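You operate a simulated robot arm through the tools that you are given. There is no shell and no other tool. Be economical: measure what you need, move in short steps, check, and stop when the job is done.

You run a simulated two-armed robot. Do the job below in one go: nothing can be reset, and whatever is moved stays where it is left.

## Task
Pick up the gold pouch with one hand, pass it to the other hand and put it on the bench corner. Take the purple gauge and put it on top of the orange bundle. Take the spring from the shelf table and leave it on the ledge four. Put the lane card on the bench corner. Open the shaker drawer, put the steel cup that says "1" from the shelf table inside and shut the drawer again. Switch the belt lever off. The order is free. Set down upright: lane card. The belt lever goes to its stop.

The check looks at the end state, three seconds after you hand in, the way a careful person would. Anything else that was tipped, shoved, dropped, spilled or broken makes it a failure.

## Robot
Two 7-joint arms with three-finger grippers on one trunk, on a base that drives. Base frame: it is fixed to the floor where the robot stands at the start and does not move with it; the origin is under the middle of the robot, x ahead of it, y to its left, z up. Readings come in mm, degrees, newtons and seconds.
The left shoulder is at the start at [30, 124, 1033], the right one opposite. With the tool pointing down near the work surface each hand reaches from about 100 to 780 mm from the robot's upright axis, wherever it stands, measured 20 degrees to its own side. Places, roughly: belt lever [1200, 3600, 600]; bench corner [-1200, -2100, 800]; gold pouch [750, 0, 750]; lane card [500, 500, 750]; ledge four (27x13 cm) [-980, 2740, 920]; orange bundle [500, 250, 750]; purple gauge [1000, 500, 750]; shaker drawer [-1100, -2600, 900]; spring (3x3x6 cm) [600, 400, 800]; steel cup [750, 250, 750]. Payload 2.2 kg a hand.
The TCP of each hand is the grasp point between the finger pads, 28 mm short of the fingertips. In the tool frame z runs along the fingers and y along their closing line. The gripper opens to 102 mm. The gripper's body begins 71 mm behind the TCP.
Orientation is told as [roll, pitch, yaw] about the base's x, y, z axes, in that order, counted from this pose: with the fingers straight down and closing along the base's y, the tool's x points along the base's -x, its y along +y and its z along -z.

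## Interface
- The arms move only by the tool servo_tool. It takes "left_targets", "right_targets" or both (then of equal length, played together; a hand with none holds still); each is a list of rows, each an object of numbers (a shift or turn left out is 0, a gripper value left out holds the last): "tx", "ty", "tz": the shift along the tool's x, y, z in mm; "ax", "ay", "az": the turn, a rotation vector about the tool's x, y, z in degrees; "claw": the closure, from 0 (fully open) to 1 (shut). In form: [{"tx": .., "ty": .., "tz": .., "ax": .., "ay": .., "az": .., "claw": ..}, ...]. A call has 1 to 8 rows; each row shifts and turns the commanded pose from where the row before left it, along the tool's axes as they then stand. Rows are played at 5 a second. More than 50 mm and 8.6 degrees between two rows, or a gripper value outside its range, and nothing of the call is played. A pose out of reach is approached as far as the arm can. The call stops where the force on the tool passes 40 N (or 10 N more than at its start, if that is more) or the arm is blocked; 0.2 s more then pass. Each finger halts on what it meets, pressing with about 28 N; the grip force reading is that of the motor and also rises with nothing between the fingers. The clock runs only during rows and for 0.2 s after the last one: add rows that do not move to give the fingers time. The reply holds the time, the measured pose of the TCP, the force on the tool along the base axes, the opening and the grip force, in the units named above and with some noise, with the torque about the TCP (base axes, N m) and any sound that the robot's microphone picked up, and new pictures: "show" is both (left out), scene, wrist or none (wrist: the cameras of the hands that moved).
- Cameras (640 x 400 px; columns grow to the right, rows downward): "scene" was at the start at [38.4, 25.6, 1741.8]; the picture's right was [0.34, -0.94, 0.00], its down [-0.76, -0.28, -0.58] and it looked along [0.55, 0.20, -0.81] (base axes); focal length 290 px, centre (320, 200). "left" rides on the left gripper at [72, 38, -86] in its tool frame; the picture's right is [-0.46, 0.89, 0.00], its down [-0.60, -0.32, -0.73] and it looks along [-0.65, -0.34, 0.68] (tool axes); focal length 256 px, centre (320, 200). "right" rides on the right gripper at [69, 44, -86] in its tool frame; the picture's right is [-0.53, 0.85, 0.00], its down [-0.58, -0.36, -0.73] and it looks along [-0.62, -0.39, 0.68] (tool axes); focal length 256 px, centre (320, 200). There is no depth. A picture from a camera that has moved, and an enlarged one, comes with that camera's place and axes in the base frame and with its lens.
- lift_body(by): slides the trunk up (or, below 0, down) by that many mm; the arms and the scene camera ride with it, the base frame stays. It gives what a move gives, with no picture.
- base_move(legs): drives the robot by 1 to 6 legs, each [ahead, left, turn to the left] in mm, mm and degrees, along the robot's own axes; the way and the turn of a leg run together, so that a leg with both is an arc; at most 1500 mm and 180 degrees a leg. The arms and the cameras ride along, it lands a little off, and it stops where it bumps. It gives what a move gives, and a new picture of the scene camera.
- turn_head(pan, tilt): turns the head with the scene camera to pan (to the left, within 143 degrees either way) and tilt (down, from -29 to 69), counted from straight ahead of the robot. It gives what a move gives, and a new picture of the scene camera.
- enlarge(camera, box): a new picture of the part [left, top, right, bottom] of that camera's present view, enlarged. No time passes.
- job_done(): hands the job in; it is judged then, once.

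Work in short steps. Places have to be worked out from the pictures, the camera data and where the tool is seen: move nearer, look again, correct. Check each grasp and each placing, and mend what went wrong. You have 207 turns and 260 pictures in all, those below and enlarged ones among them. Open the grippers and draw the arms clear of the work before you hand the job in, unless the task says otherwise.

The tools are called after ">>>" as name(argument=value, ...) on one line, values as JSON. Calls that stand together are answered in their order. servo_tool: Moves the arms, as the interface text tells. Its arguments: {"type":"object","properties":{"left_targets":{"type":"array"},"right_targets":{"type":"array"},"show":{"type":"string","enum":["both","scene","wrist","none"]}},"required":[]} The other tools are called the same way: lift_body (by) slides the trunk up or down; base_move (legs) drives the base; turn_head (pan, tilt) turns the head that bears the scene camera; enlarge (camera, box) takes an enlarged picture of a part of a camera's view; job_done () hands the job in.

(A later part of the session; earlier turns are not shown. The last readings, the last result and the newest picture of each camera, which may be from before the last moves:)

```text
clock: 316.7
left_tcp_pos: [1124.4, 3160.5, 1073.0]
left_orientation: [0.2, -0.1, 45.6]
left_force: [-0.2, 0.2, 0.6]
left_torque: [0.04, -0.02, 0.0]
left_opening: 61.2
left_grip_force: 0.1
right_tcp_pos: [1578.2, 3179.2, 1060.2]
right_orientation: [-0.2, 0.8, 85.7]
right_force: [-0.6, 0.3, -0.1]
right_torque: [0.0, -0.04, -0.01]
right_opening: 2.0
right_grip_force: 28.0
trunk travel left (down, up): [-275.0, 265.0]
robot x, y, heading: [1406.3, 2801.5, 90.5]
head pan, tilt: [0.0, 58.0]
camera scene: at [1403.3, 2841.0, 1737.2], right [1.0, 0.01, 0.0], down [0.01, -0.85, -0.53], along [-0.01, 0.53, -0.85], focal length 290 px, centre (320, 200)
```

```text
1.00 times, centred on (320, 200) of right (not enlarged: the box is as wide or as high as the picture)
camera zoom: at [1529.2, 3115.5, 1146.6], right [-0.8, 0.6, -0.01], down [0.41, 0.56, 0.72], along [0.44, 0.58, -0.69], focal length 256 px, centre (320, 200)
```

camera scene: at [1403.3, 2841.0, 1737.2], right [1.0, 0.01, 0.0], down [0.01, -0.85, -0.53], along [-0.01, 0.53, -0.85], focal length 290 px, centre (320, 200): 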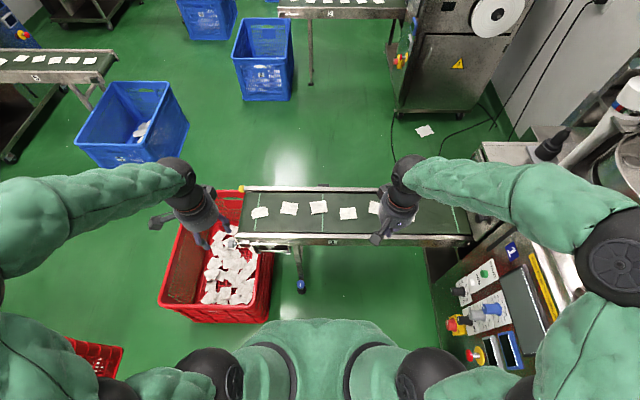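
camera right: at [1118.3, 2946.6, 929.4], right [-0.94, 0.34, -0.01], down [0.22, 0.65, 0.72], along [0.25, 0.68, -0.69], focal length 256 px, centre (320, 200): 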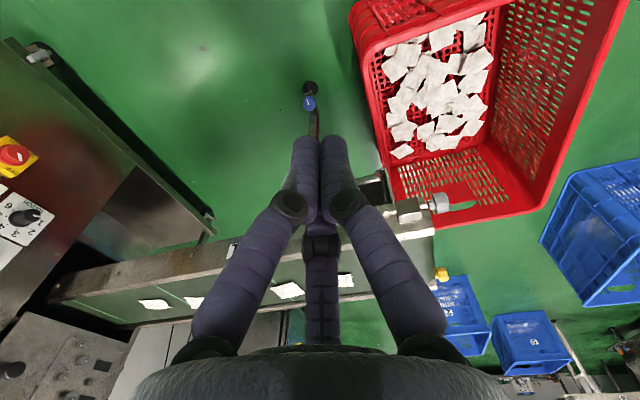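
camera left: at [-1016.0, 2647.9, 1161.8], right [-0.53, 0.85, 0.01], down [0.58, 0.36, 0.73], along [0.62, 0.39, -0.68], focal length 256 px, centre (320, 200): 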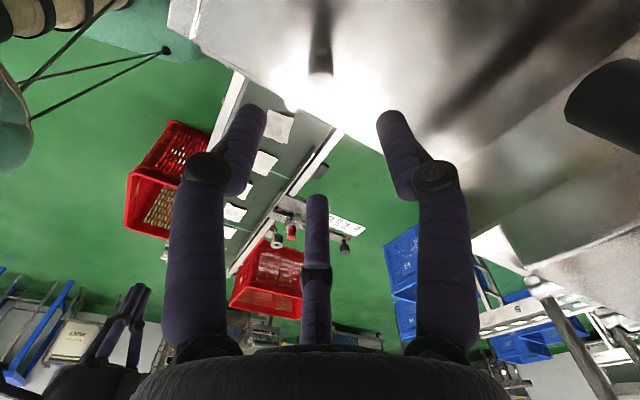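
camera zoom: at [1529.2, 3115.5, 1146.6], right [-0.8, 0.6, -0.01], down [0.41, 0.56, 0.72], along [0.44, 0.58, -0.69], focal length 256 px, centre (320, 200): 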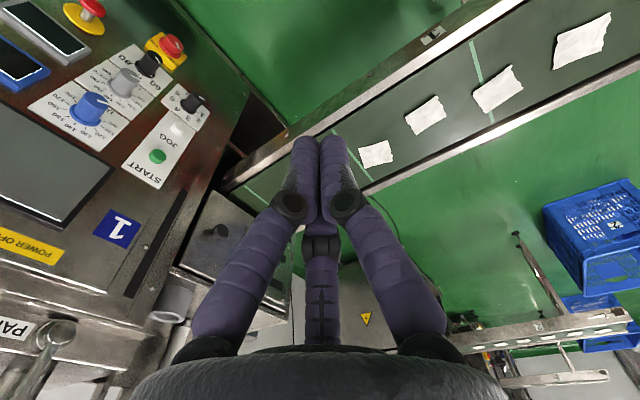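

I need to see the box on the conveyor's north side. I approach a bit more and turn the left hand so its camera looks back south.

>>> base_move(legs=[[100, 0, 0]])

>>> servo_tool(left_targets=[{"az": 8.5}, {"az": 8.5}, {"az": 8.5}, {"az": 8.5}, {"az": 8.5}, {"az": 8.5}, {"az": 8.5}, {"az": 8.5}], show="none")

>>> servo_tool(left_targets=[{"az": 8.5}, {"az": 8.5}, {"az": 8.5}, {"az": 8.5}, {"az": 6}], show="none")

```text
clock: 317.8
left_tcp_pos: [1123.9, 3260.5, 1073.1]
left_orientation: [0.2, -0.3, 45.8]
left_force: [-0.3, 0.3, -0.5]
left_torque: [-0.04, 0.01, 0.0]
left_opening: 61.2
left_grip_force: 0.0
right_tcp_pos: [1576.4, 3280.1, 1059.6]
right_orientation: [-0.2, 0.8, 85.9]
right_force: [-0.2, 0.4, 0.4]
right_torque: [0.01, -0.02, -0.05]
right_opening: 1.9
right_grip_force: 27.7
trunk travel left (down, up): [-275.0, 265.0]
robot x, y, heading: [1401.6, 2901.3, 90.9]
head pan, tilt: [0.0, 58.0]
camera scene: at [1401.9, 2942.1, 1737.1], right [1.0, 0.01, 0.0], down [0.01, -0.85, -0.53], along [-0.01, 0.53, -0.85], focal length 290 px, centre (320, 200)
```

scene: 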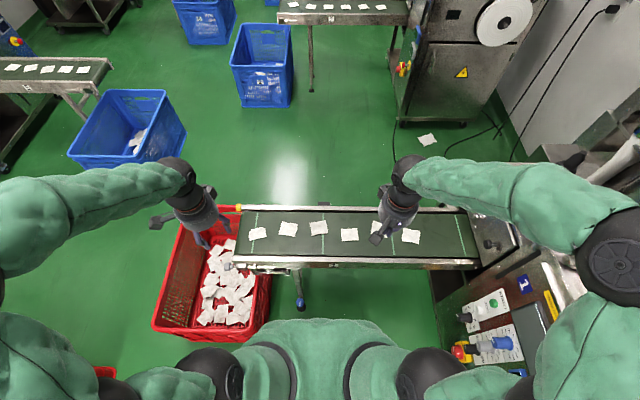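

```text
clock: 319.6
left_tcp_pos: [1123.3, 3259.9, 1073.1]
left_orientation: [0.3, 0.1, -22.3]
left_force: [0.5, 0.4, -0.3]
left_torque: [0.01, -0.01, -0.02]
left_opening: 61.2
left_grip_force: 0.0
right_tcp_pos: [1575.9, 3277.8, 1059.7]
right_orientation: [-0.2, 0.8, 85.8]
right_force: [0.1, 0.4, -0.4]
right_torque: [-0.01, 0.01, -0.01]
right_opening: 2.2
right_grip_force: 27.9
trunk travel left (down, up): [-275.0, 265.0]
robot x, y, heading: [1402.1, 2902.6, 90.7]
head pan, tilt: [0.0, 58.0]
```

```text
clock: 320.8
left_tcp_pos: [1122.7, 3259.8, 1071.8]
left_orientation: [0.1, 0.4, -62.4]
left_force: [-0.2, 0.3, 0.8]
left_torque: [-0.01, 0.0, -0.03]
left_opening: 61.2
left_grip_force: 0.0
right_tcp_pos: [1575.8, 3277.7, 1059.0]
right_orientation: [-0.2, 0.8, 85.8]
right_force: [-0.3, -0.1, 0.9]
right_torque: [-0.02, 0.02, -0.01]
right_opening: 2.1
right_grip_force: 27.9
trunk travel left (down, up): [-275.0, 265.0]
robot x, y, heading: [1404.9, 2899.7, 90.9]
head pan, tilt: [0.0, 58.0]
```

Rotation achieved. Extend the left hand over the belt so its camera looks down/south at the north rail.

>>> servo_tool(left_targets=[{"tx": 17.4, "ty": 37.5, "tz": 20}, {"tx": 17.4, "ty": 37.5, "tz": 20}, {"tx": 17.4, "ty": 37.5, "tz": 20}, {"tx": 17.4, "ty": 37.5, "tz": 20}, {"tx": 17.4, "ty": 37.5, "tz": 20}, {"tx": 17.4, "ty": 37.5, "tz": 20}, {"tx": 17.4, "ty": 37.5, "tz": 20}, {"tx": 17.4, "ty": 37.5, "tz": 20}], show="none")

>>> servo_tool(left_targets=[{"tx": 17.4, "ty": 37.5, "tz": 20}, {"tx": 17.4, "ty": 37.5, "tz": 20}, {"tx": 17.4, "ty": 37.5, "tz": 20}], show="wrist")

```text
clock: 322.6
left_tcp_pos: [1327.4, 3524.7, 911.5]
left_orientation: [-0.1, 0.3, -62.2]
left_force: [0.2, 0.5, 0.7]
left_torque: [-0.07, -0.01, 0.0]
left_opening: 61.4
left_grip_force: 0.0
right_tcp_pos: [1577.2, 3279.4, 1058.3]
right_orientation: [-0.2, 0.9, 85.9]
right_force: [-0.1, 0.2, -1.2]
right_torque: [-0.06, 0.0, 0.02]
right_opening: 2.1
right_grip_force: 28.3
trunk travel left (down, up): [-275.0, 265.0]
robot x, y, heading: [1403.9, 2901.6, 90.8]
head pan, tilt: [0.0, 58.0]
```

```text
clock: 323.4
left_tcp_pos: [1402.3, 3613.6, 847.4]
left_orientation: [-0.6, -0.6, -62.6]
left_force: [1.8, -3.6, -7.0]
left_torque: [0.26, 0.2, -0.01]
left_opening: 60.8
left_grip_force: 0.0
right_tcp_pos: [1576.3, 3279.5, 1059.7]
right_orientation: [0.0, 0.9, 85.8]
right_force: [-0.1, -0.4, -0.4]
right_torque: [0.01, 0.02, -0.01]
right_opening: 1.9
right_grip_force: 28.0
trunk travel left (down, up): [-275.0, 265.0]
robot x, y, heading: [1406.5, 2895.3, 90.9]
head pan, tilt: [0.0, 58.0]
camera left: at [1404.3, 3697.3, 931.1], right [1.0, 0.0, 0.0], down [0.0, -0.67, 0.74], along [-0.01, -0.74, -0.67], focal length 256 px, centre (320, 200)
```

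left: 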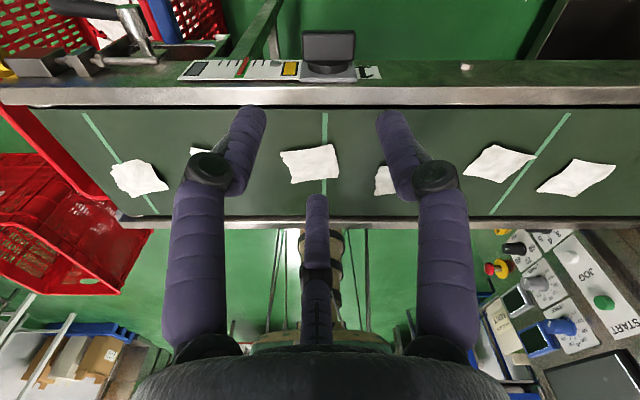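

Found it: a slide lever on the north rail. Enlarge.

>>> enlarge(camera="left", box=[160, 20, 400, 110])

>>> enlarge(camera="left", box=[0, 0, 200, 100])

```text
2.67 times, centred on (280, 65) of left
camera zoom: at [1404.3, 3697.3, 931.1], right [1.0, 0.0, 0.0], down [0.0, -0.67, 0.74], along [-0.01, -0.74, -0.67], focal length 683 px, centre (427, 560)
```

zoom: 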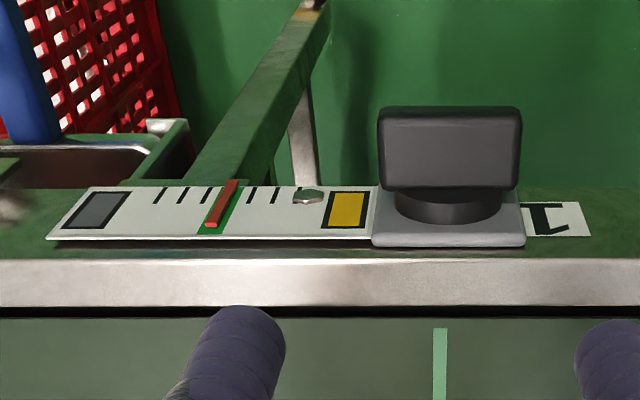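

```text
3.20 times, centred on (100, 50) of left
camera zoom: at [1404.3, 3697.3, 931.1], right [1.0, 0.0, 0.0], down [0.0, -0.67, 0.74], along [-0.01, -0.74, -0.67], focal length 819 px, centre (1024, 680)
```

zoom: 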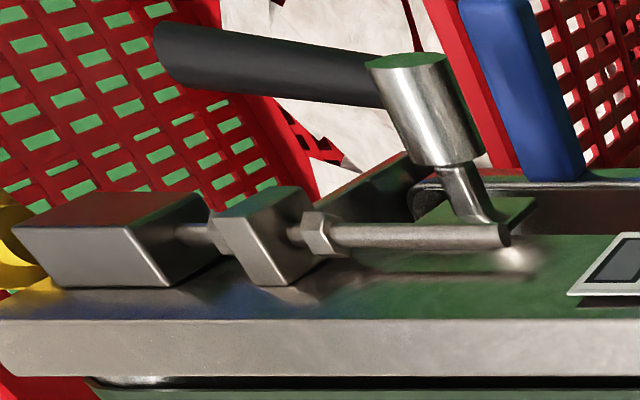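

The black-handled lever on the belt end's north side (≈(1170–1200, 3600, 560–600)) is the belt lever. Move the left camera over it for triangulation.

>>> servo_tool(left_targets=[{"tx": 14.5, "ty": -41, "tz": -6}, {"tx": 14.5, "ty": -41, "tz": -6}, {"tx": 14.5, "ty": -41, "tz": -6}, {"tx": 14.5, "ty": -41, "tz": -6}, {}], show="wrist")

>>> enlarge(camera="left", box=[160, 0, 340, 110])

```text
clock: 324.6
left_tcp_pos: [1227.7, 3596.9, 878.7]
left_orientation: [0.1, 0.3, -62.3]
left_force: [-0.3, 0.3, -0.5]
left_torque: [0.02, 0.03, 0.01]
left_opening: 61.2
left_grip_force: 0.0
right_tcp_pos: [1577.4, 3278.8, 1059.7]
right_orientation: [-0.1, 0.8, 85.8]
right_force: [0.1, -0.4, 0.2]
right_torque: [0.0, 0.02, 0.02]
right_opening: 2.2
right_grip_force: 28.4
trunk travel left (down, up): [-275.0, 265.0]
robot x, y, heading: [1403.0, 2898.5, 90.8]
head pan, tilt: [0.0, 58.0]
camera left: at [1228.4, 3678.9, 964.8], right [1.0, 0.0, 0.0], down [0.0, -0.69, 0.73], along [0.0, -0.73, -0.69], focal length 256 px, centre (320, 200)
```

left: 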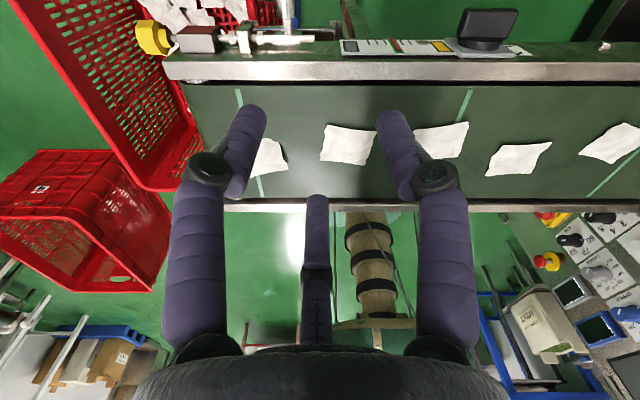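

```text
3.56 times, centred on (250, 55) of left
camera zoom: at [1228.4, 3678.9, 964.8], right [1.0, 0.0, 0.0], down [0.0, -0.69, 0.73], along [0.0, -0.73, -0.69], focal length 910 px, centre (569, 716)
```

zoom: 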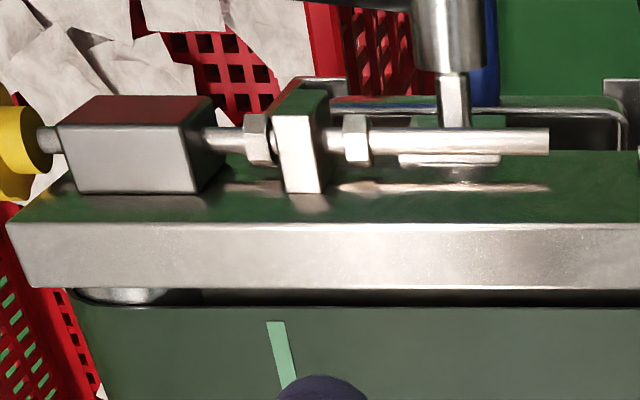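

Lever hub is at about (1188, 3616, 587), handle pointing −x. I tilt the left hand (fingers toward north) to look straight down on it.

>>> servo_tool(left_targets=[{"ax": -3.7, "ay": 7.09}, {"ax": -3.7, "ay": 7.09}, {"ax": -3.7, "ay": 7.09}, {"ax": -3.7, "ay": 7.09}, {"ax": -3.7, "ay": 7.09}, {}], show="both")

>>> enlarge(camera="left", box=[160, 60, 400, 220])

```text
clock: 326.0
left_tcp_pos: [1228.7, 3597.3, 879.2]
left_orientation: [21.6, 34.9, -55.4]
left_force: [0.4, 1.0, -0.8]
left_torque: [0.02, 0.03, -0.01]
left_opening: 61.2
left_grip_force: 0.1
right_tcp_pos: [1576.4, 3278.2, 1059.2]
right_orientation: [-0.1, 0.9, 85.8]
right_force: [0.0, 0.0, 0.0]
right_torque: [-0.02, 0.0, -0.03]
right_opening: 2.2
right_grip_force: 27.7
trunk travel left (down, up): [-275.0, 265.0]
robot x, y, heading: [1401.4, 2899.5, 90.9]
head pan, tilt: [0.0, 58.0]
camera scene: at [1402.0, 2941.2, 1737.1], right [1.0, 0.01, 0.0], down [0.01, -0.85, -0.53], along [-0.01, 0.53, -0.85], focal length 290 px, centre (320, 200)
camera left: at [1228.1, 3604.9, 996.3], right [1.0, 0.0, 0.0], down [0.0, -0.99, 0.12], along [0.0, -0.12, -0.99], focal length 256 px, centre (320, 200)
```

scene: 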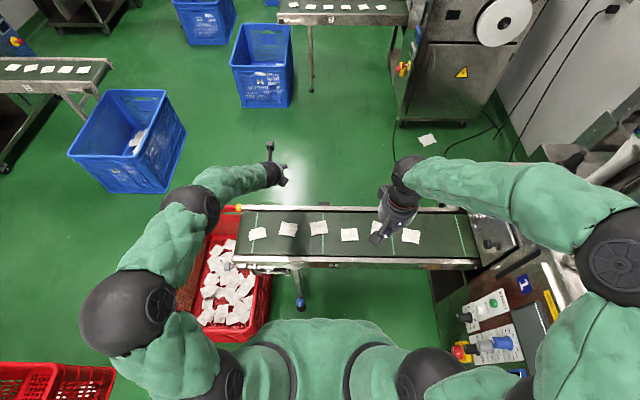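
left: 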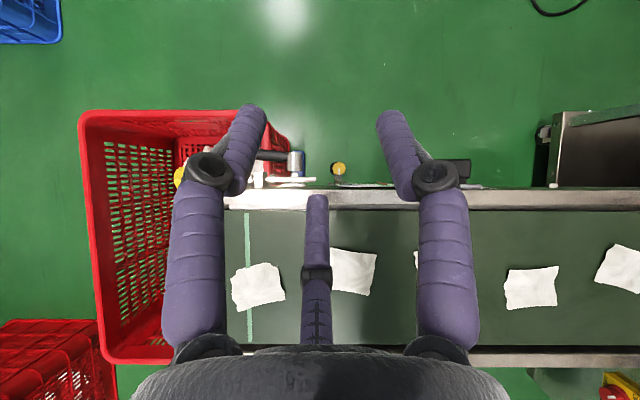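

```text
2.50 times, centred on (280, 140) of left
camera zoom: at [1228.1, 3604.9, 996.3], right [1.0, 0.0, 0.0], down [0.0, -0.99, 0.12], along [0.0, -0.12, -0.99], focal length 640 px, centre (420, 350)
```

zoom: 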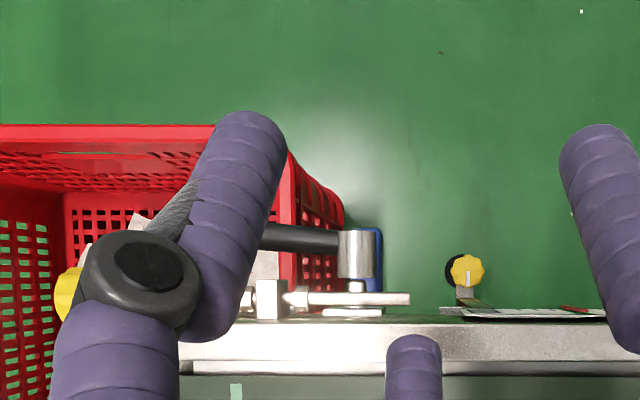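

>>> servo_tool(left_targets=[{"tx": 17.4, "ty": -33.2}, {"tx": 17.4, "ty": -33.2}, {"tx": 17.4, "ty": -33.2}, {"tx": 5, "ty": -10}, {}], show="wrist")

>>> enlarge(camera="left", box=[240, 80, 400, 220])

```text
clock: 327.2
left_tcp_pos: [1102.8, 3596.5, 879.2]
left_orientation: [21.4, 35.0, -55.3]
left_force: [-0.9, 0.1, 0.2]
left_torque: [-0.01, -0.02, -0.01]
left_opening: 61.1
left_grip_force: 0.0
right_tcp_pos: [1576.4, 3278.6, 1060.2]
right_orientation: [-0.2, 0.7, 85.8]
right_force: [0.6, 0.0, -0.1]
right_torque: [0.02, -0.01, 0.0]
right_opening: 2.4
right_grip_force: 28.1
trunk travel left (down, up): [-275.0, 265.0]
robot x, y, heading: [1400.5, 2902.0, 90.7]
head pan, tilt: [0.0, 58.0]
camera left: at [1104.0, 3603.9, 996.8], right [1.0, 0.0, 0.0], down [0.0, -0.99, 0.12], along [0.0, -0.12, -0.99], focal length 256 px, centre (320, 200)
```

left: 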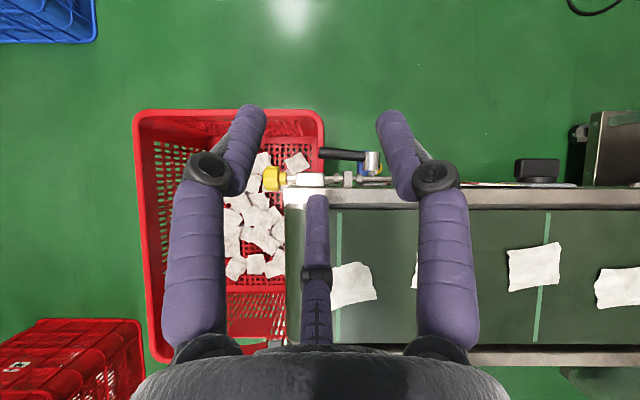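

```text
2.86 times, centred on (320, 150) of left
camera zoom: at [1104.0, 3603.9, 996.8], right [1.0, 0.0, 0.0], down [0.0, -0.99, 0.12], along [0.0, -0.12, -0.99], focal length 731 px, centre (320, 343)
```

zoom: 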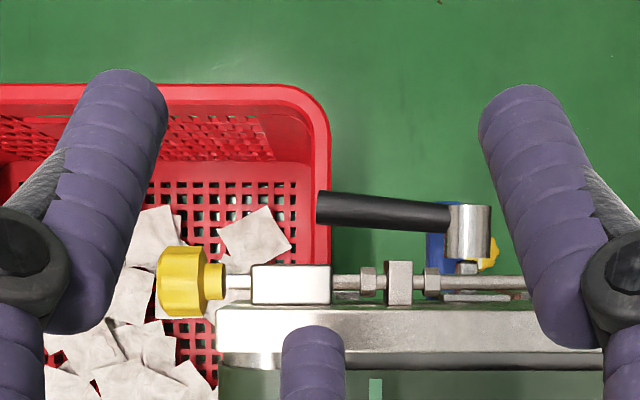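

Lever handle runs from hub (1187,3618,585) to its end (1103,3631,582), horizontal. I return the hand to vertical and yaw it so it can grip the handle across y.

>>> servo_tool(left_targets=[{"ax": 3.7, "ay": -7.09}, {"ax": 3.7, "ay": -7.09}, {"ax": 3.7, "ay": -7.09}, {"ax": 3.7, "ay": -7.09}, {"ax": 3.7, "ay": -7.09}, {"az": -8.5}, {"az": -8.5}, {"az": -8.5}], show="none")

>>> servo_tool(left_targets=[{"az": -8.5}, {"az": -8.5}, {"az": -8.5}, {"az": -8.5}, {"az": -2.4}, {}], show="wrist")

>>> enlarge(camera="left", box=[200, 0, 440, 180])

```text
clock: 329.0
left_tcp_pos: [1094.5, 3603.2, 881.8]
left_orientation: [3.1, 4.0, -35.7]
left_force: [0.0, -0.3, 0.2]
left_torque: [0.0, -0.01, -0.02]
left_opening: 61.2
left_grip_force: 0.1
left hand out of reach, approached as far as the arm can: row 2
right_tcp_pos: [1577.2, 3277.7, 1059.1]
right_orientation: [-0.2, 0.7, 85.8]
right_force: [0.1, 0.2, 0.2]
right_torque: [-0.03, -0.01, -0.02]
right_opening: 2.1
right_grip_force: 28.4
trunk travel left (down, up): [-275.0, 265.0]
robot x, y, heading: [1403.0, 2901.3, 90.8]
head pan, tilt: [0.0, 58.0]
```

```text
clock: 330.4
left_tcp_pos: [1093.5, 3603.9, 882.5]
left_orientation: [5.0, 1.3, 0.6]
left_force: [0.3, 0.2, -0.1]
left_torque: [0.03, 0.03, 0.02]
left_opening: 61.2
left_grip_force: 0.0
right_tcp_pos: [1576.7, 3277.4, 1060.2]
right_orientation: [-0.2, 0.8, 85.8]
right_force: [0.2, -0.5, -0.5]
right_torque: [-0.01, 0.01, 0.01]
right_opening: 2.1
right_grip_force: 27.9
trunk travel left (down, up): [-275.0, 265.0]
robot x, y, heading: [1403.5, 2900.9, 90.7]
head pan, tilt: [0.0, 58.0]
camera left: at [1024.5, 3635.0, 971.7], right [0.46, 0.89, 0.07], down [0.62, -0.37, 0.69], along [0.63, -0.27, -0.72], focal length 256 px, centre (320, 200)
```

left: 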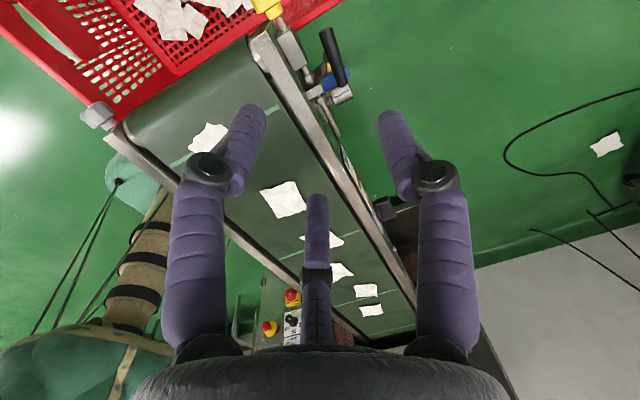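

```text
2.22 times, centred on (320, 90) of left
camera zoom: at [1024.5, 3635.0, 971.7], right [0.46, 0.89, 0.07], down [0.62, -0.37, 0.69], along [0.63, -0.27, -0.72], focal length 569 px, centre (320, 444)
```

zoom: 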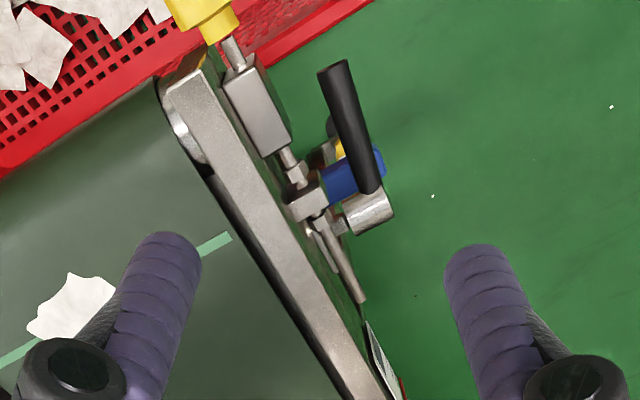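

>>> enlarge(camera="left", box=[300, 20, 370, 120])

```text
4.00 times, centred on (335, 70) of left
camera zoom: at [1024.5, 3635.0, 971.7], right [0.46, 0.89, 0.07], down [0.62, -0.37, 0.69], along [0.63, -0.27, -0.72], focal length 1024 px, centre (260, 720)
```

zoom: 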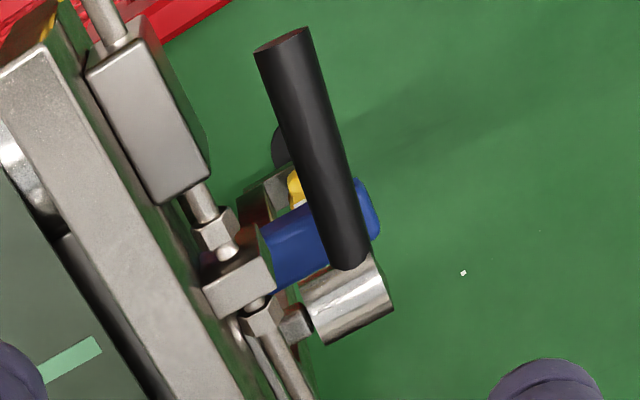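

The handle lies horizontally with a blue stop-like post right below the hub. I move the base 60 mm ahead for reach, yaw the hand to −70° again, and will push the handle end downward gently to test.

>>> base_move(legs=[[60, 0, 0]])

>>> servo_tool(left_targets=[{"az": 8.5, "claw": 1}, {"az": 8.5}, {"az": 8.5}, {"az": 8.5}, {"az": 8.5}, {"az": 8.5}, {"az": 8.5}, {"az": 8.5}], show="none")

```text
clock: 331.4
left_tcp_pos: [1093.6, 3663.5, 880.7]
left_orientation: [4.7, 1.4, 0.4]
left_force: [-0.2, -0.1, -0.3]
left_torque: [0.01, 0.0, 0.03]
left_opening: 61.4
left_grip_force: 0.0
right_tcp_pos: [1576.4, 3338.3, 1060.5]
right_orientation: [-0.2, 1.1, 85.8]
right_force: [0.3, 0.7, 0.6]
right_torque: [-0.03, 0.01, 0.01]
right_opening: 2.1
right_grip_force: 28.3
trunk travel left (down, up): [-275.0, 265.0]
robot x, y, heading: [1399.0, 2961.1, 90.9]
head pan, tilt: [0.0, 58.0]
camera scene: at [1401.1, 3001.9, 1737.0], right [1.0, 0.01, 0.0], down [0.01, -0.85, -0.53], along [-0.01, 0.53, -0.85], focal length 290 px, centre (320, 200)
```

scene: 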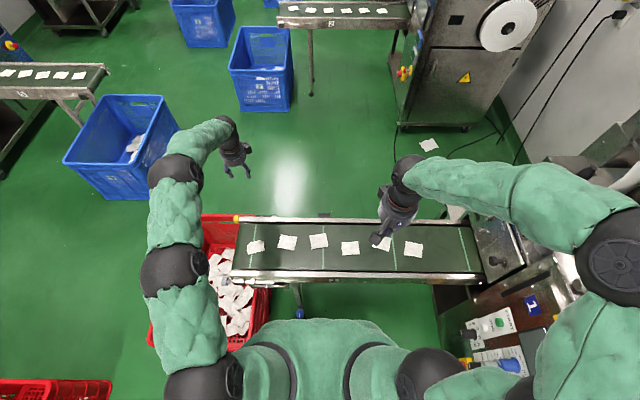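

```text
clock: 333.2
left_tcp_pos: [1092.4, 3663.6, 881.7]
left_orientation: [0.7, 5.0, -67.6]
left_force: [-0.4, -0.9, -0.5]
left_torque: [0.01, 0.01, 0.01]
left_opening: 2.1
left_grip_force: 27.8
right_tcp_pos: [1575.9, 3335.9, 1059.4]
right_orientation: [-0.2, 0.9, 85.9]
right_force: [-0.5, -0.4, -0.2]
right_torque: [0.0, -0.02, 0.01]
right_opening: 2.1
right_grip_force: 27.7
trunk travel left (down, up): [-275.0, 265.0]
robot x, y, heading: [1404.3, 2962.6, 90.7]
head pan, tilt: [0.0, 58.0]
```

Tilt slightly (palm leaning north) and descend to just above the handle end.

>>> servo_tool(left_targets=[{"ax": 2.85, "ay": -6.95}, {"ax": 2.85, "ay": -6.95}, {"tx": 13.7, "ty": 33.7}, {"tz": 45}, {"tz": 45}, {"tz": 45}, {"tz": 45}, {}], show="wrist")

```text
clock: 335.0
left_tcp_pos: [1106.7, 3613.0, 709.2]
left_orientation: [-5.1, -8.8, -67.0]
left_force: [-0.3, -0.6, -0.8]
left_torque: [0.03, 0.03, 0.01]
left_opening: 2.0
left_grip_force: 27.6
left hand out of reach, approached as far as the arm can: row 2, 3, 6, 7
right_tcp_pos: [1576.1, 3335.5, 1059.9]
right_orientation: [-0.2, 0.9, 85.8]
right_force: [-0.4, -0.2, 0.2]
right_torque: [-0.01, -0.04, 0.0]
right_opening: 2.2
right_grip_force: 27.6
trunk travel left (down, up): [-275.0, 265.0]
robot x, y, heading: [1398.6, 2957.0, 90.5]
head pan, tilt: [0.0, 58.0]
camera left: at [1115.8, 3708.7, 780.0], right [1.0, -0.09, -0.01], down [-0.04, -0.54, 0.84], along [-0.08, -0.84, -0.54], focal length 256 px, centre (320, 200)
```

left: 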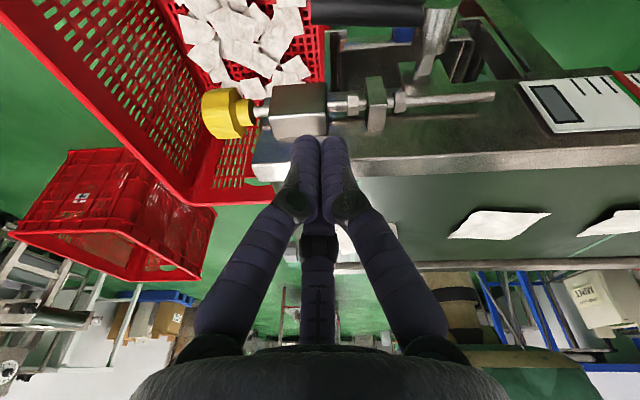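

At the reach limit because the shoulder is high. I raise the hand and lower the trunk by 220 mm to gain reach.

>>> servo_tool(left_targets=[{"tz": -45}, {"tz": -45}, {"tz": -45}, {"tz": -45}, {"tz": -45}, {"tz": -30}], right_targets=[{"tz": -30}, {"tz": -30}, {"tz": -30}, {}, {}, {}], show="none")

>>> lift_body(by=-220)

```text
clock: 336.4
left_tcp_pos: [1115.6, 3654.1, 960.7]
left_orientation: [-5.2, -8.8, -67.0]
left_force: [0.3, -0.8, -0.1]
left_torque: [0.02, 0.03, 0.03]
left_opening: 2.1
left_grip_force: 28.1
right_tcp_pos: [1575.4, 3337.9, 1151.7]
right_orientation: [-0.2, 0.8, 85.8]
right_force: [0.4, 0.0, -0.3]
right_torque: [0.02, 0.01, 0.02]
right_opening: 2.3
right_grip_force: 27.9
trunk travel left (down, up): [-275.0, 265.0]
robot x, y, heading: [1404.2, 2958.0, 90.8]
head pan, tilt: [0.0, 58.0]
```

```text
clock: 338.7
left_tcp_pos: [1114.3, 3653.9, 741.6]
left_orientation: [-5.1, -8.9, -66.9]
left_force: [-0.3, -0.2, -0.2]
left_torque: [0.0, 0.02, 0.01]
left_opening: 2.2
left_grip_force: 27.8
right_tcp_pos: [1575.9, 3337.7, 930.4]
right_orientation: [-0.1, 0.8, 85.8]
right_force: [-0.1, 0.8, 0.6]
right_torque: [-0.01, 0.03, 0.03]
right_opening: 2.1
right_grip_force: 28.2
trunk travel left (down, up): [-55.0, 485.0]
robot x, y, heading: [1398.7, 2959.4, 90.7]
head pan, tilt: [0.0, 58.0]
```

>>> servo_tool(left_targets=[{"tx": 13, "ty": 8, "tz": 20}, {"tz": 35}, {"tz": 30}, {}], show="wrist")

>>> enlarge(camera="left", box=[200, 0, 480, 180])

```text
clock: 339.7
left_tcp_pos: [1114.3, 3654.9, 654.1]
left_orientation: [-5.1, -8.7, -66.9]
left_force: [0.2, 0.2, 0.7]
left_torque: [-0.04, 0.01, -0.01]
left_opening: 2.0
left_grip_force: 27.6
right_tcp_pos: [1574.7, 3337.5, 929.9]
right_orientation: [-0.2, 0.9, 85.7]
right_force: [-0.3, 0.4, -0.3]
right_torque: [0.0, -0.02, -0.02]
right_opening: 1.8
right_grip_force: 27.9
trunk travel left (down, up): [-55.0, 485.0]
robot x, y, heading: [1402.1, 2955.3, 91.0]
head pan, tilt: [0.0, 58.0]
camera left: at [1125.2, 3750.6, 723.6], right [1.0, -0.09, -0.01], down [-0.04, -0.54, 0.84], along [-0.08, -0.84, -0.54], focal length 256 px, centre (320, 200)
```

left: 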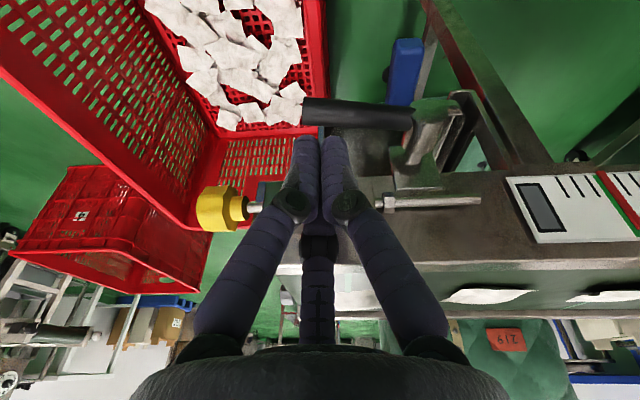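

```text
2.22 times, centred on (340, 90) of left
camera zoom: at [1125.2, 3750.6, 723.6], right [1.0, -0.09, -0.01], down [-0.04, -0.54, 0.84], along [-0.08, -0.84, -0.54], focal length 569 px, centre (276, 444)
```

zoom: 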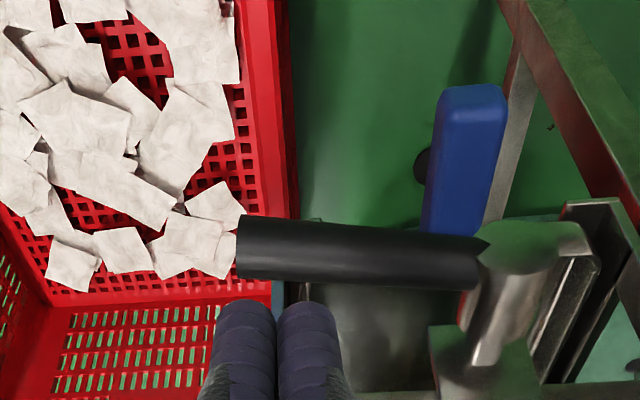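

The blue bar stands directly below the pivot, next to the handle's down position: the lever turns down to it. I align over the handle end and come to just above it.

>>> servo_tool(left_targets=[{"tx": -11, "ty": -4, "tz": 10}, {"tz": 12}, {}], show="wrist")

>>> enlarge(camera="left", box=[200, 0, 480, 180])

```text
clock: 340.5
left_tcp_pos: [1115.1, 3639.9, 635.4]
left_orientation: [-5.0, -8.9, -66.9]
left_force: [0.4, 0.1, -0.1]
left_torque: [0.03, -0.02, -0.01]
left_opening: 2.2
left_grip_force: 27.9
right_tcp_pos: [1575.2, 3337.8, 929.5]
right_orientation: [-0.2, 0.9, 85.7]
right_force: [0.5, 0.1, 0.8]
right_torque: [-0.03, 0.01, 0.0]
right_opening: 2.2
right_grip_force: 28.3
trunk travel left (down, up): [-55.0, 485.0]
robot x, y, heading: [1408.1, 2960.7, 90.8]
head pan, tilt: [0.0, 58.0]
camera left: at [1124.9, 3736.2, 704.4], right [1.0, -0.09, -0.01], down [-0.04, -0.54, 0.84], along [-0.08, -0.84, -0.54], focal length 256 px, centre (320, 200)
```

left: 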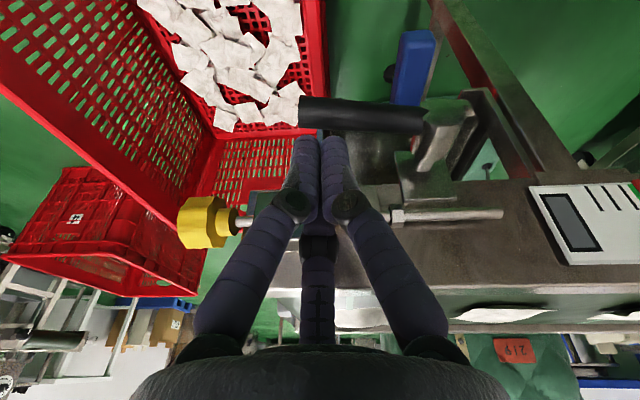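

```text
2.22 times, centred on (340, 90) of left
camera zoom: at [1124.9, 3736.2, 704.4], right [1.0, -0.09, -0.01], down [-0.04, -0.54, 0.84], along [-0.08, -0.84, -0.54], focal length 569 px, centre (276, 444)
```

zoom: 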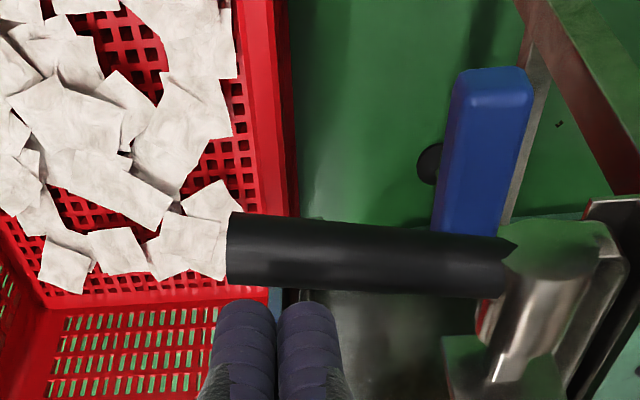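

Handle is right beneath the fingertips. Press down in small steps and watch force/motion.

>>> servo_tool(left_targets=[{"tx": 1, "ty": 0.4, "tz": 6}, {"tx": 1, "ty": 0.4, "tz": 6}, {"tx": 1, "ty": 0.4, "tz": 5}, {"tx": 1, "ty": 0.4, "tz": 5}, {"tx": 1, "ty": 0.4, "tz": 5}, {"tx": 1, "ty": 0.4, "tz": 5}, {}], show="wrist")

>>> enlarge(camera="left", box=[200, 0, 480, 180])

```text
clock: 342.1
left_tcp_pos: [1112.5, 3642.5, 607.3]
left_orientation: [-5.2, -8.3, -66.9]
left_force: [-0.8, 6.4, 16.5]
left_torque: [-0.02, -0.22, -0.05]
left_opening: 5.9
left_grip_force: 31.3
right_tcp_pos: [1575.7, 3336.6, 930.8]
right_orientation: [-0.1, 0.9, 85.8]
right_force: [-0.6, 0.1, -0.4]
right_torque: [-0.01, 0.02, 0.01]
right_opening: 2.1
right_grip_force: 28.1
trunk travel left (down, up): [-55.0, 485.0]
robot x, y, heading: [1397.9, 2960.0, 90.5]
head pan, tilt: [0.0, 58.0]
camera left: at [1122.6, 3737.7, 676.5], right [1.0, -0.09, -0.01], down [-0.04, -0.55, 0.84], along [-0.08, -0.83, -0.55], focal length 256 px, centre (320, 200)
```

left: 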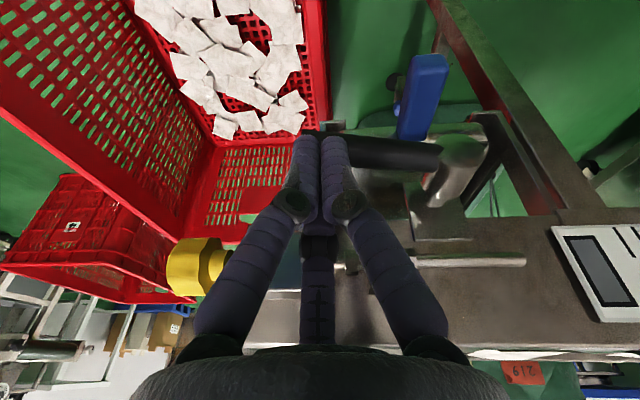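

```text
2.22 times, centred on (340, 90) of left
camera zoom: at [1122.6, 3737.7, 676.5], right [1.0, -0.09, -0.01], down [-0.04, -0.55, 0.84], along [-0.08, -0.83, -0.55], focal length 569 px, centre (276, 444)
```

zoom: 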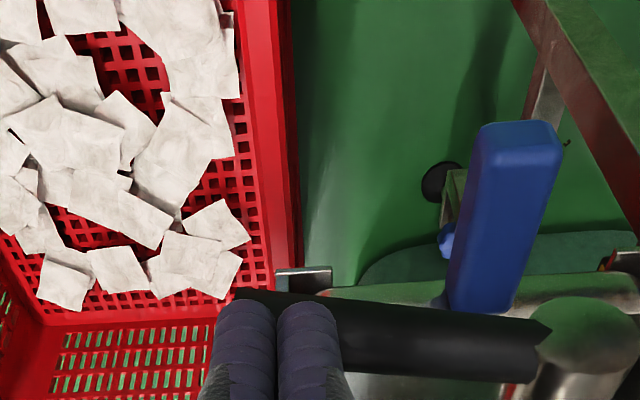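

The handle is moving down (≈10°). Follow its arc further.

>>> servo_tool(left_targets=[{"tx": 0.9, "ty": 2.5, "tz": 9.9}, {"tx": 0.6, "ty": 2.4, "tz": 8.4}, {"tx": 0.6, "ty": 2.4, "tz": 8.4}, {"tx": -0.5, "ty": 4.5, "tz": 7.4}, {"tx": -0.5, "ty": 4.5, "tz": 7.4}, {}], show="wrist")

>>> enlarge(camera="left", box=[200, 0, 480, 180])

```text
clock: 342.5
left_tcp_pos: [1111.5, 3645.8, 605.5]
left_orientation: [-5.0, -7.7, -66.8]
left_force: [0.1, -1.2, 14.1]
left_torque: [-0.22, -0.03, 0.04]
left_opening: 2.1
left_grip_force: 31.2
right_tcp_pos: [1575.4, 3337.9, 930.0]
right_orientation: [-0.1, 0.8, 85.9]
right_force: [-0.2, 0.6, 0.6]
right_torque: [-0.03, -0.03, -0.01]
right_opening: 2.0
right_grip_force: 27.8
trunk travel left (down, up): [-55.0, 485.0]
robot x, y, heading: [1400.7, 2962.5, 90.9]
head pan, tilt: [0.0, 58.0]
stopped in row 1 (left hand): the force on the tool passed its limit at 46 N (the readings are from after the stop); the commanded pose is now the measured one
camera left: at [1120.8, 3740.9, 676.6], right [1.0, -0.08, -0.01], down [-0.04, -0.55, 0.83], along [-0.08, -0.83, -0.56], focal length 256 px, centre (320, 200)
```

left: 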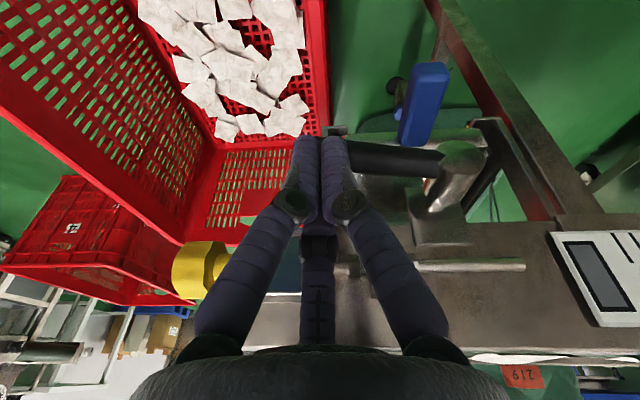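

```text
2.22 times, centred on (340, 90) of left
camera zoom: at [1120.8, 3740.9, 676.6], right [1.0, -0.08, -0.01], down [-0.04, -0.55, 0.83], along [-0.08, -0.83, -0.56], focal length 569 px, centre (276, 444)
```

zoom: 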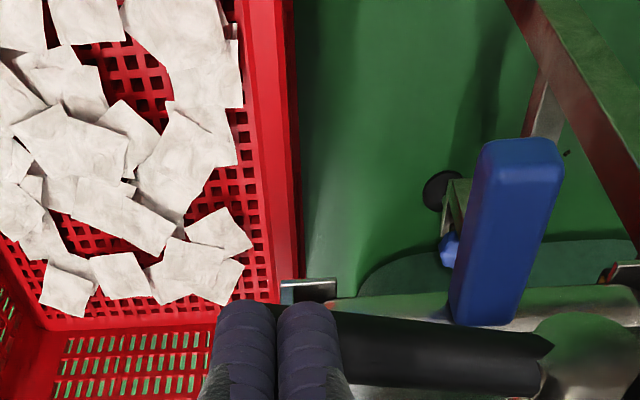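

Blocked at 46 N: the lever is already at its lower stop, so "off" must be upward. I rise, yaw the hand so the fingers close across y, and will grip the handle and lift it.

>>> servo_tool(left_targets=[{"tz": -40}, {"tz": -40, "claw": 0.4}, {"az": -8.4}, {"az": -8.4}, {"az": -8.4}, {"az": -8.4}, {"az": -8.4}, {"az": -8.4}], show="none")

>>> servo_tool(left_targets=[{"az": -8.4}, {"az": -8.4}, {}], show="wrist")

>>> enlarge(camera="left", box=[200, 0, 480, 180])

```text
clock: 344.3
left_tcp_pos: [1113.9, 3657.5, 681.1]
left_orientation: [-9.5, -1.3, -16.5]
left_force: [0.0, -0.2, -0.1]
left_torque: [0.04, 0.01, 0.03]
left_opening: 61.6
left_grip_force: 0.1
right_tcp_pos: [1575.7, 3336.7, 929.5]
right_orientation: [-0.1, 0.8, 85.8]
right_force: [-0.1, 0.5, -0.8]
right_torque: [-0.04, -0.01, 0.01]
right_opening: 2.0
right_grip_force: 28.2
trunk travel left (down, up): [-55.0, 485.0]
robot x, y, heading: [1398.0, 2960.7, 91.0]
head pan, tilt: [0.0, 58.0]
```

```text
clock: 345.1
left_tcp_pos: [1112.6, 3658.0, 682.5]
left_orientation: [-9.6, 1.5, 0.1]
left_force: [0.4, -0.1, -0.1]
left_torque: [-0.04, 0.0, -0.02]
left_opening: 61.0
left_grip_force: 0.1
right_tcp_pos: [1575.2, 3338.1, 929.3]
right_orientation: [-0.2, 1.1, 85.8]
right_force: [-0.1, -0.6, -0.4]
right_torque: [-0.03, 0.01, 0.0]
right_opening: 2.3
right_grip_force: 28.0
trunk travel left (down, up): [-55.0, 485.0]
robot x, y, heading: [1402.0, 2960.2, 90.9]
head pan, tilt: [0.0, 58.0]
camera left: at [1044.3, 3710.1, 760.8], right [0.46, 0.87, -0.16], down [0.62, -0.19, 0.76], along [0.63, -0.45, -0.63], focal length 256 px, centre (320, 200)
```

left: 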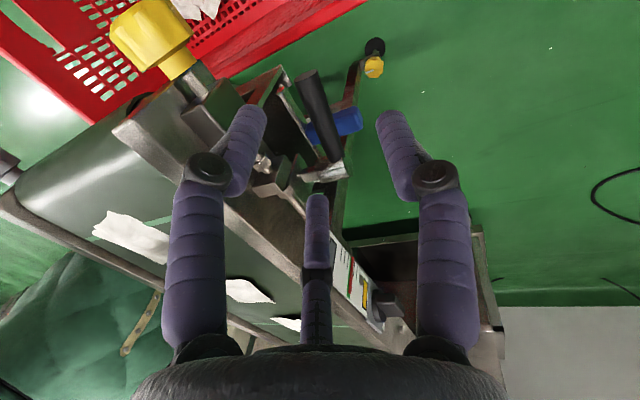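

```text
2.22 times, centred on (340, 90) of left
camera zoom: at [1044.3, 3710.1, 760.8], right [0.46, 0.87, -0.16], down [0.62, -0.19, 0.76], along [0.63, -0.45, -0.63], focal length 569 px, centre (276, 444)
```

zoom: 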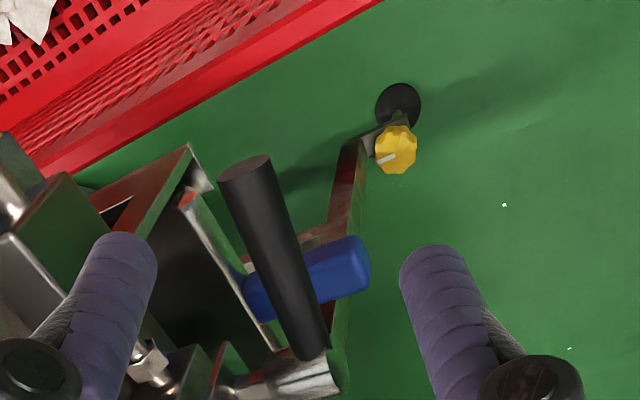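

Now the geometry is clear (the blue piece is the tray's handle). Lower the open fingers around the lever handle.

>>> servo_tool(left_targets=[{"tx": -2, "ty": -5.3}, {"tz": 25}, {"tz": 25}, {"tz": 15}, {}], show="wrist")

>>> enlarge(camera="left", box=[200, 60, 440, 240])

```text
clock: 346.3
left_tcp_pos: [1115.6, 3640.6, 619.9]
left_orientation: [-9.5, 1.5, -0.1]
left_force: [-0.1, 0.1, 0.0]
left_torque: [0.0, 0.0, 0.02]
left_opening: 61.2
left_grip_force: 0.1
right_tcp_pos: [1574.5, 3336.2, 930.1]
right_orientation: [-0.2, 0.8, 85.8]
right_force: [0.7, -0.1, 0.1]
right_torque: [-0.01, -0.01, 0.0]
right_opening: 2.1
right_grip_force: 28.0
trunk travel left (down, up): [-55.0, 485.0]
robot x, y, heading: [1397.7, 2959.8, 90.7]
head pan, tilt: [0.0, 58.0]
camera left: at [1045.6, 3693.0, 698.4], right [0.46, 0.87, -0.16], down [0.62, -0.19, 0.76], along [0.63, -0.45, -0.63], focal length 256 px, centre (320, 200)
```

left: 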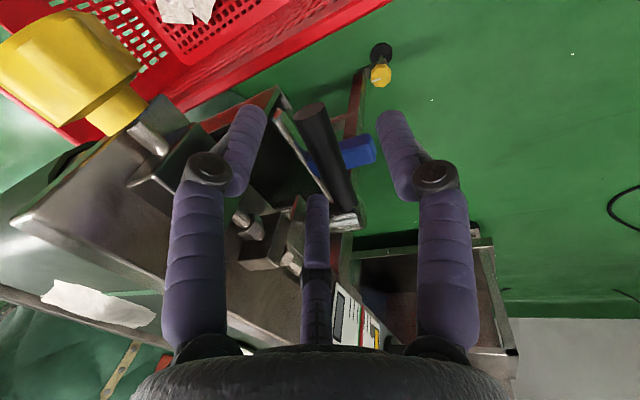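

```text
2.22 times, centred on (320, 150) of left
camera zoom: at [1045.6, 3693.0, 698.4], right [0.46, 0.87, -0.16], down [0.62, -0.19, 0.76], along [0.63, -0.45, -0.63], focal length 569 px, centre (320, 311)
```

zoom: 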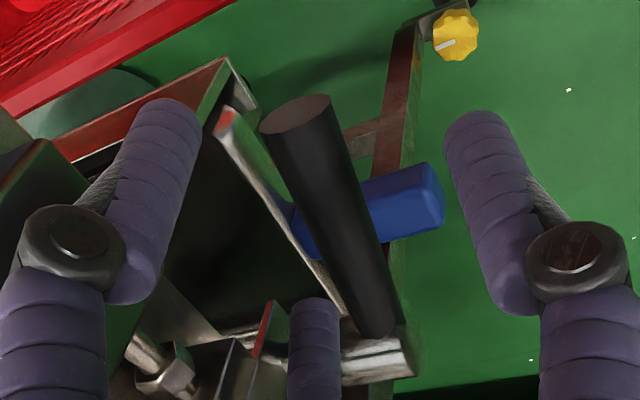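

The handle angles ~10°; align yaw, shift toward its end and open slightly more, then descend.

>>> servo_tool(left_targets=[{"az": 5, "claw": 0.27}, {"az": 5}, {"tx": 8}, {"tz": 10}, {"tz": 10}, {}], show="wrist")

>>> enlarge(camera="left", box=[200, 60, 440, 240])

```text
clock: 347.7
left_tcp_pos: [1106.3, 3637.2, 598.9]
left_orientation: [-9.5, -0.2, -9.9]
left_force: [-0.1, -0.2, -1.1]
left_torque: [0.02, 0.02, -0.01]
left_opening: 74.0
left_grip_force: 0.1
right_tcp_pos: [1574.7, 3338.0, 930.3]
right_orientation: [-0.3, 0.9, 85.8]
right_force: [0.3, 0.4, -0.5]
right_torque: [-0.01, 0.02, 0.02]
right_opening: 2.1
right_grip_force: 28.1
trunk travel left (down, up): [-55.0, 485.0]
robot x, y, heading: [1404.2, 2954.4, 90.5]
head pan, tilt: [0.0, 58.0]
camera left: at [1044.9, 3702.4, 676.2], right [0.61, 0.78, -0.15], down [0.56, -0.29, 0.78], along [0.56, -0.55, -0.61], focal length 256 px, centre (320, 200)
```

left: 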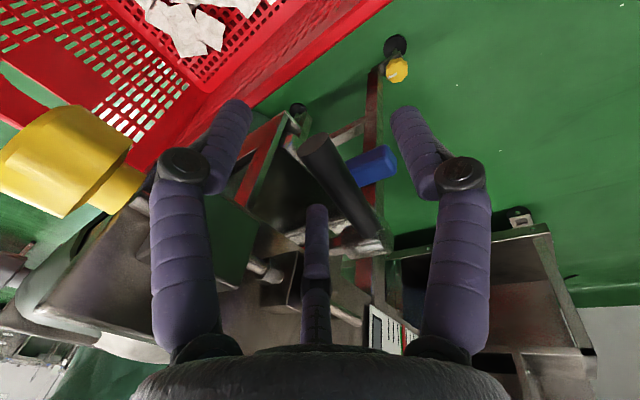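

```text
2.22 times, centred on (320, 150) of left
camera zoom: at [1044.9, 3702.4, 676.2], right [0.61, 0.78, -0.15], down [0.56, -0.29, 0.78], along [0.56, -0.55, -0.61], focal length 569 px, centre (320, 311)
```

zoom: 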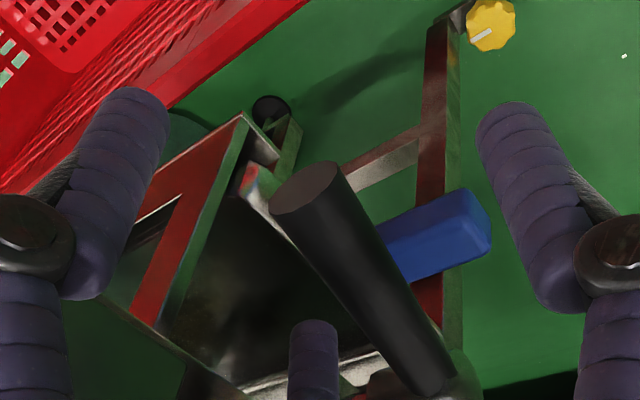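

Handle lies between the fingers. Lower 8 mm more and close.

>>> servo_tool(left_targets=[{"tz": 8}, {"claw": 0.5}, {"claw": 0.8}, {"claw": 1}, {"claw": 1}, {}], show="wrist")

>>> enlarge(camera="left", box=[200, 60, 440, 240])

```text
clock: 348.8
left_tcp_pos: [1108.6, 3629.9, 588.6]
left_orientation: [-10.7, -0.6, -10.2]
left_force: [0.2, -10.0, 10.6]
left_torque: [-0.29, -0.22, -0.93]
left_opening: 28.0
left_grip_force: 44.6
right_tcp_pos: [1576.1, 3334.7, 930.1]
right_orientation: [-0.1, 0.8, 85.8]
right_force: [-1.0, -0.7, -0.5]
right_torque: [0.0, 0.02, -0.01]
right_opening: 2.1
right_grip_force: 28.0
trunk travel left (down, up): [-55.0, 485.0]
robot x, y, heading: [1400.4, 2960.3, 90.9]
head pan, tilt: [0.0, 58.0]
stopped in row 5 (left hand): the force on the tool passed its limit at 42 N (the readings are from after the stop); the commanded pose is now the measured one
camera left: at [1046.9, 3696.0, 664.5], right [0.61, 0.77, -0.16], down [0.56, -0.28, 0.78], along [0.56, -0.57, -0.6], focal length 256 px, centre (320, 200)
```

left: 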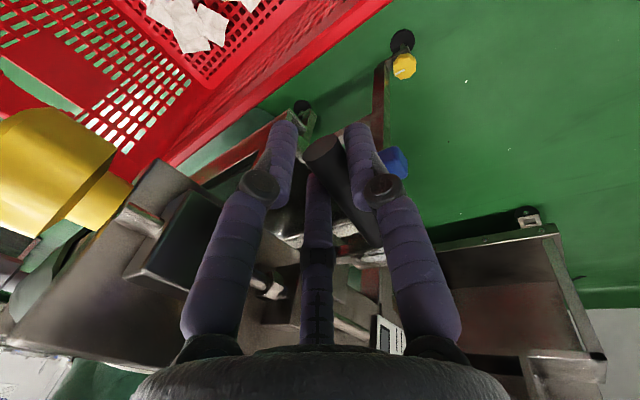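

```text
2.22 times, centred on (320, 150) of left
camera zoom: at [1046.9, 3696.0, 664.5], right [0.61, 0.77, -0.16], down [0.56, -0.28, 0.78], along [0.56, -0.57, -0.6], focal length 569 px, centre (320, 311)
```

zoom: 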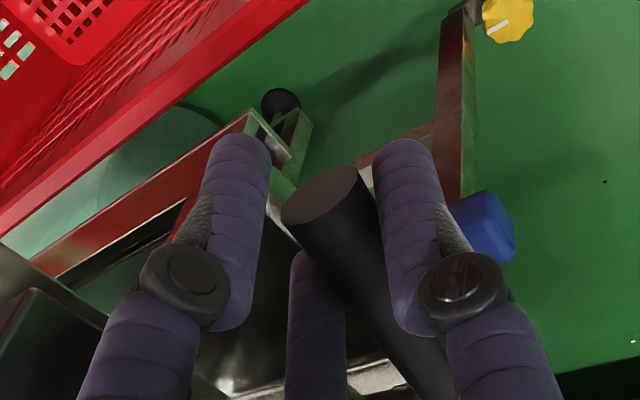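

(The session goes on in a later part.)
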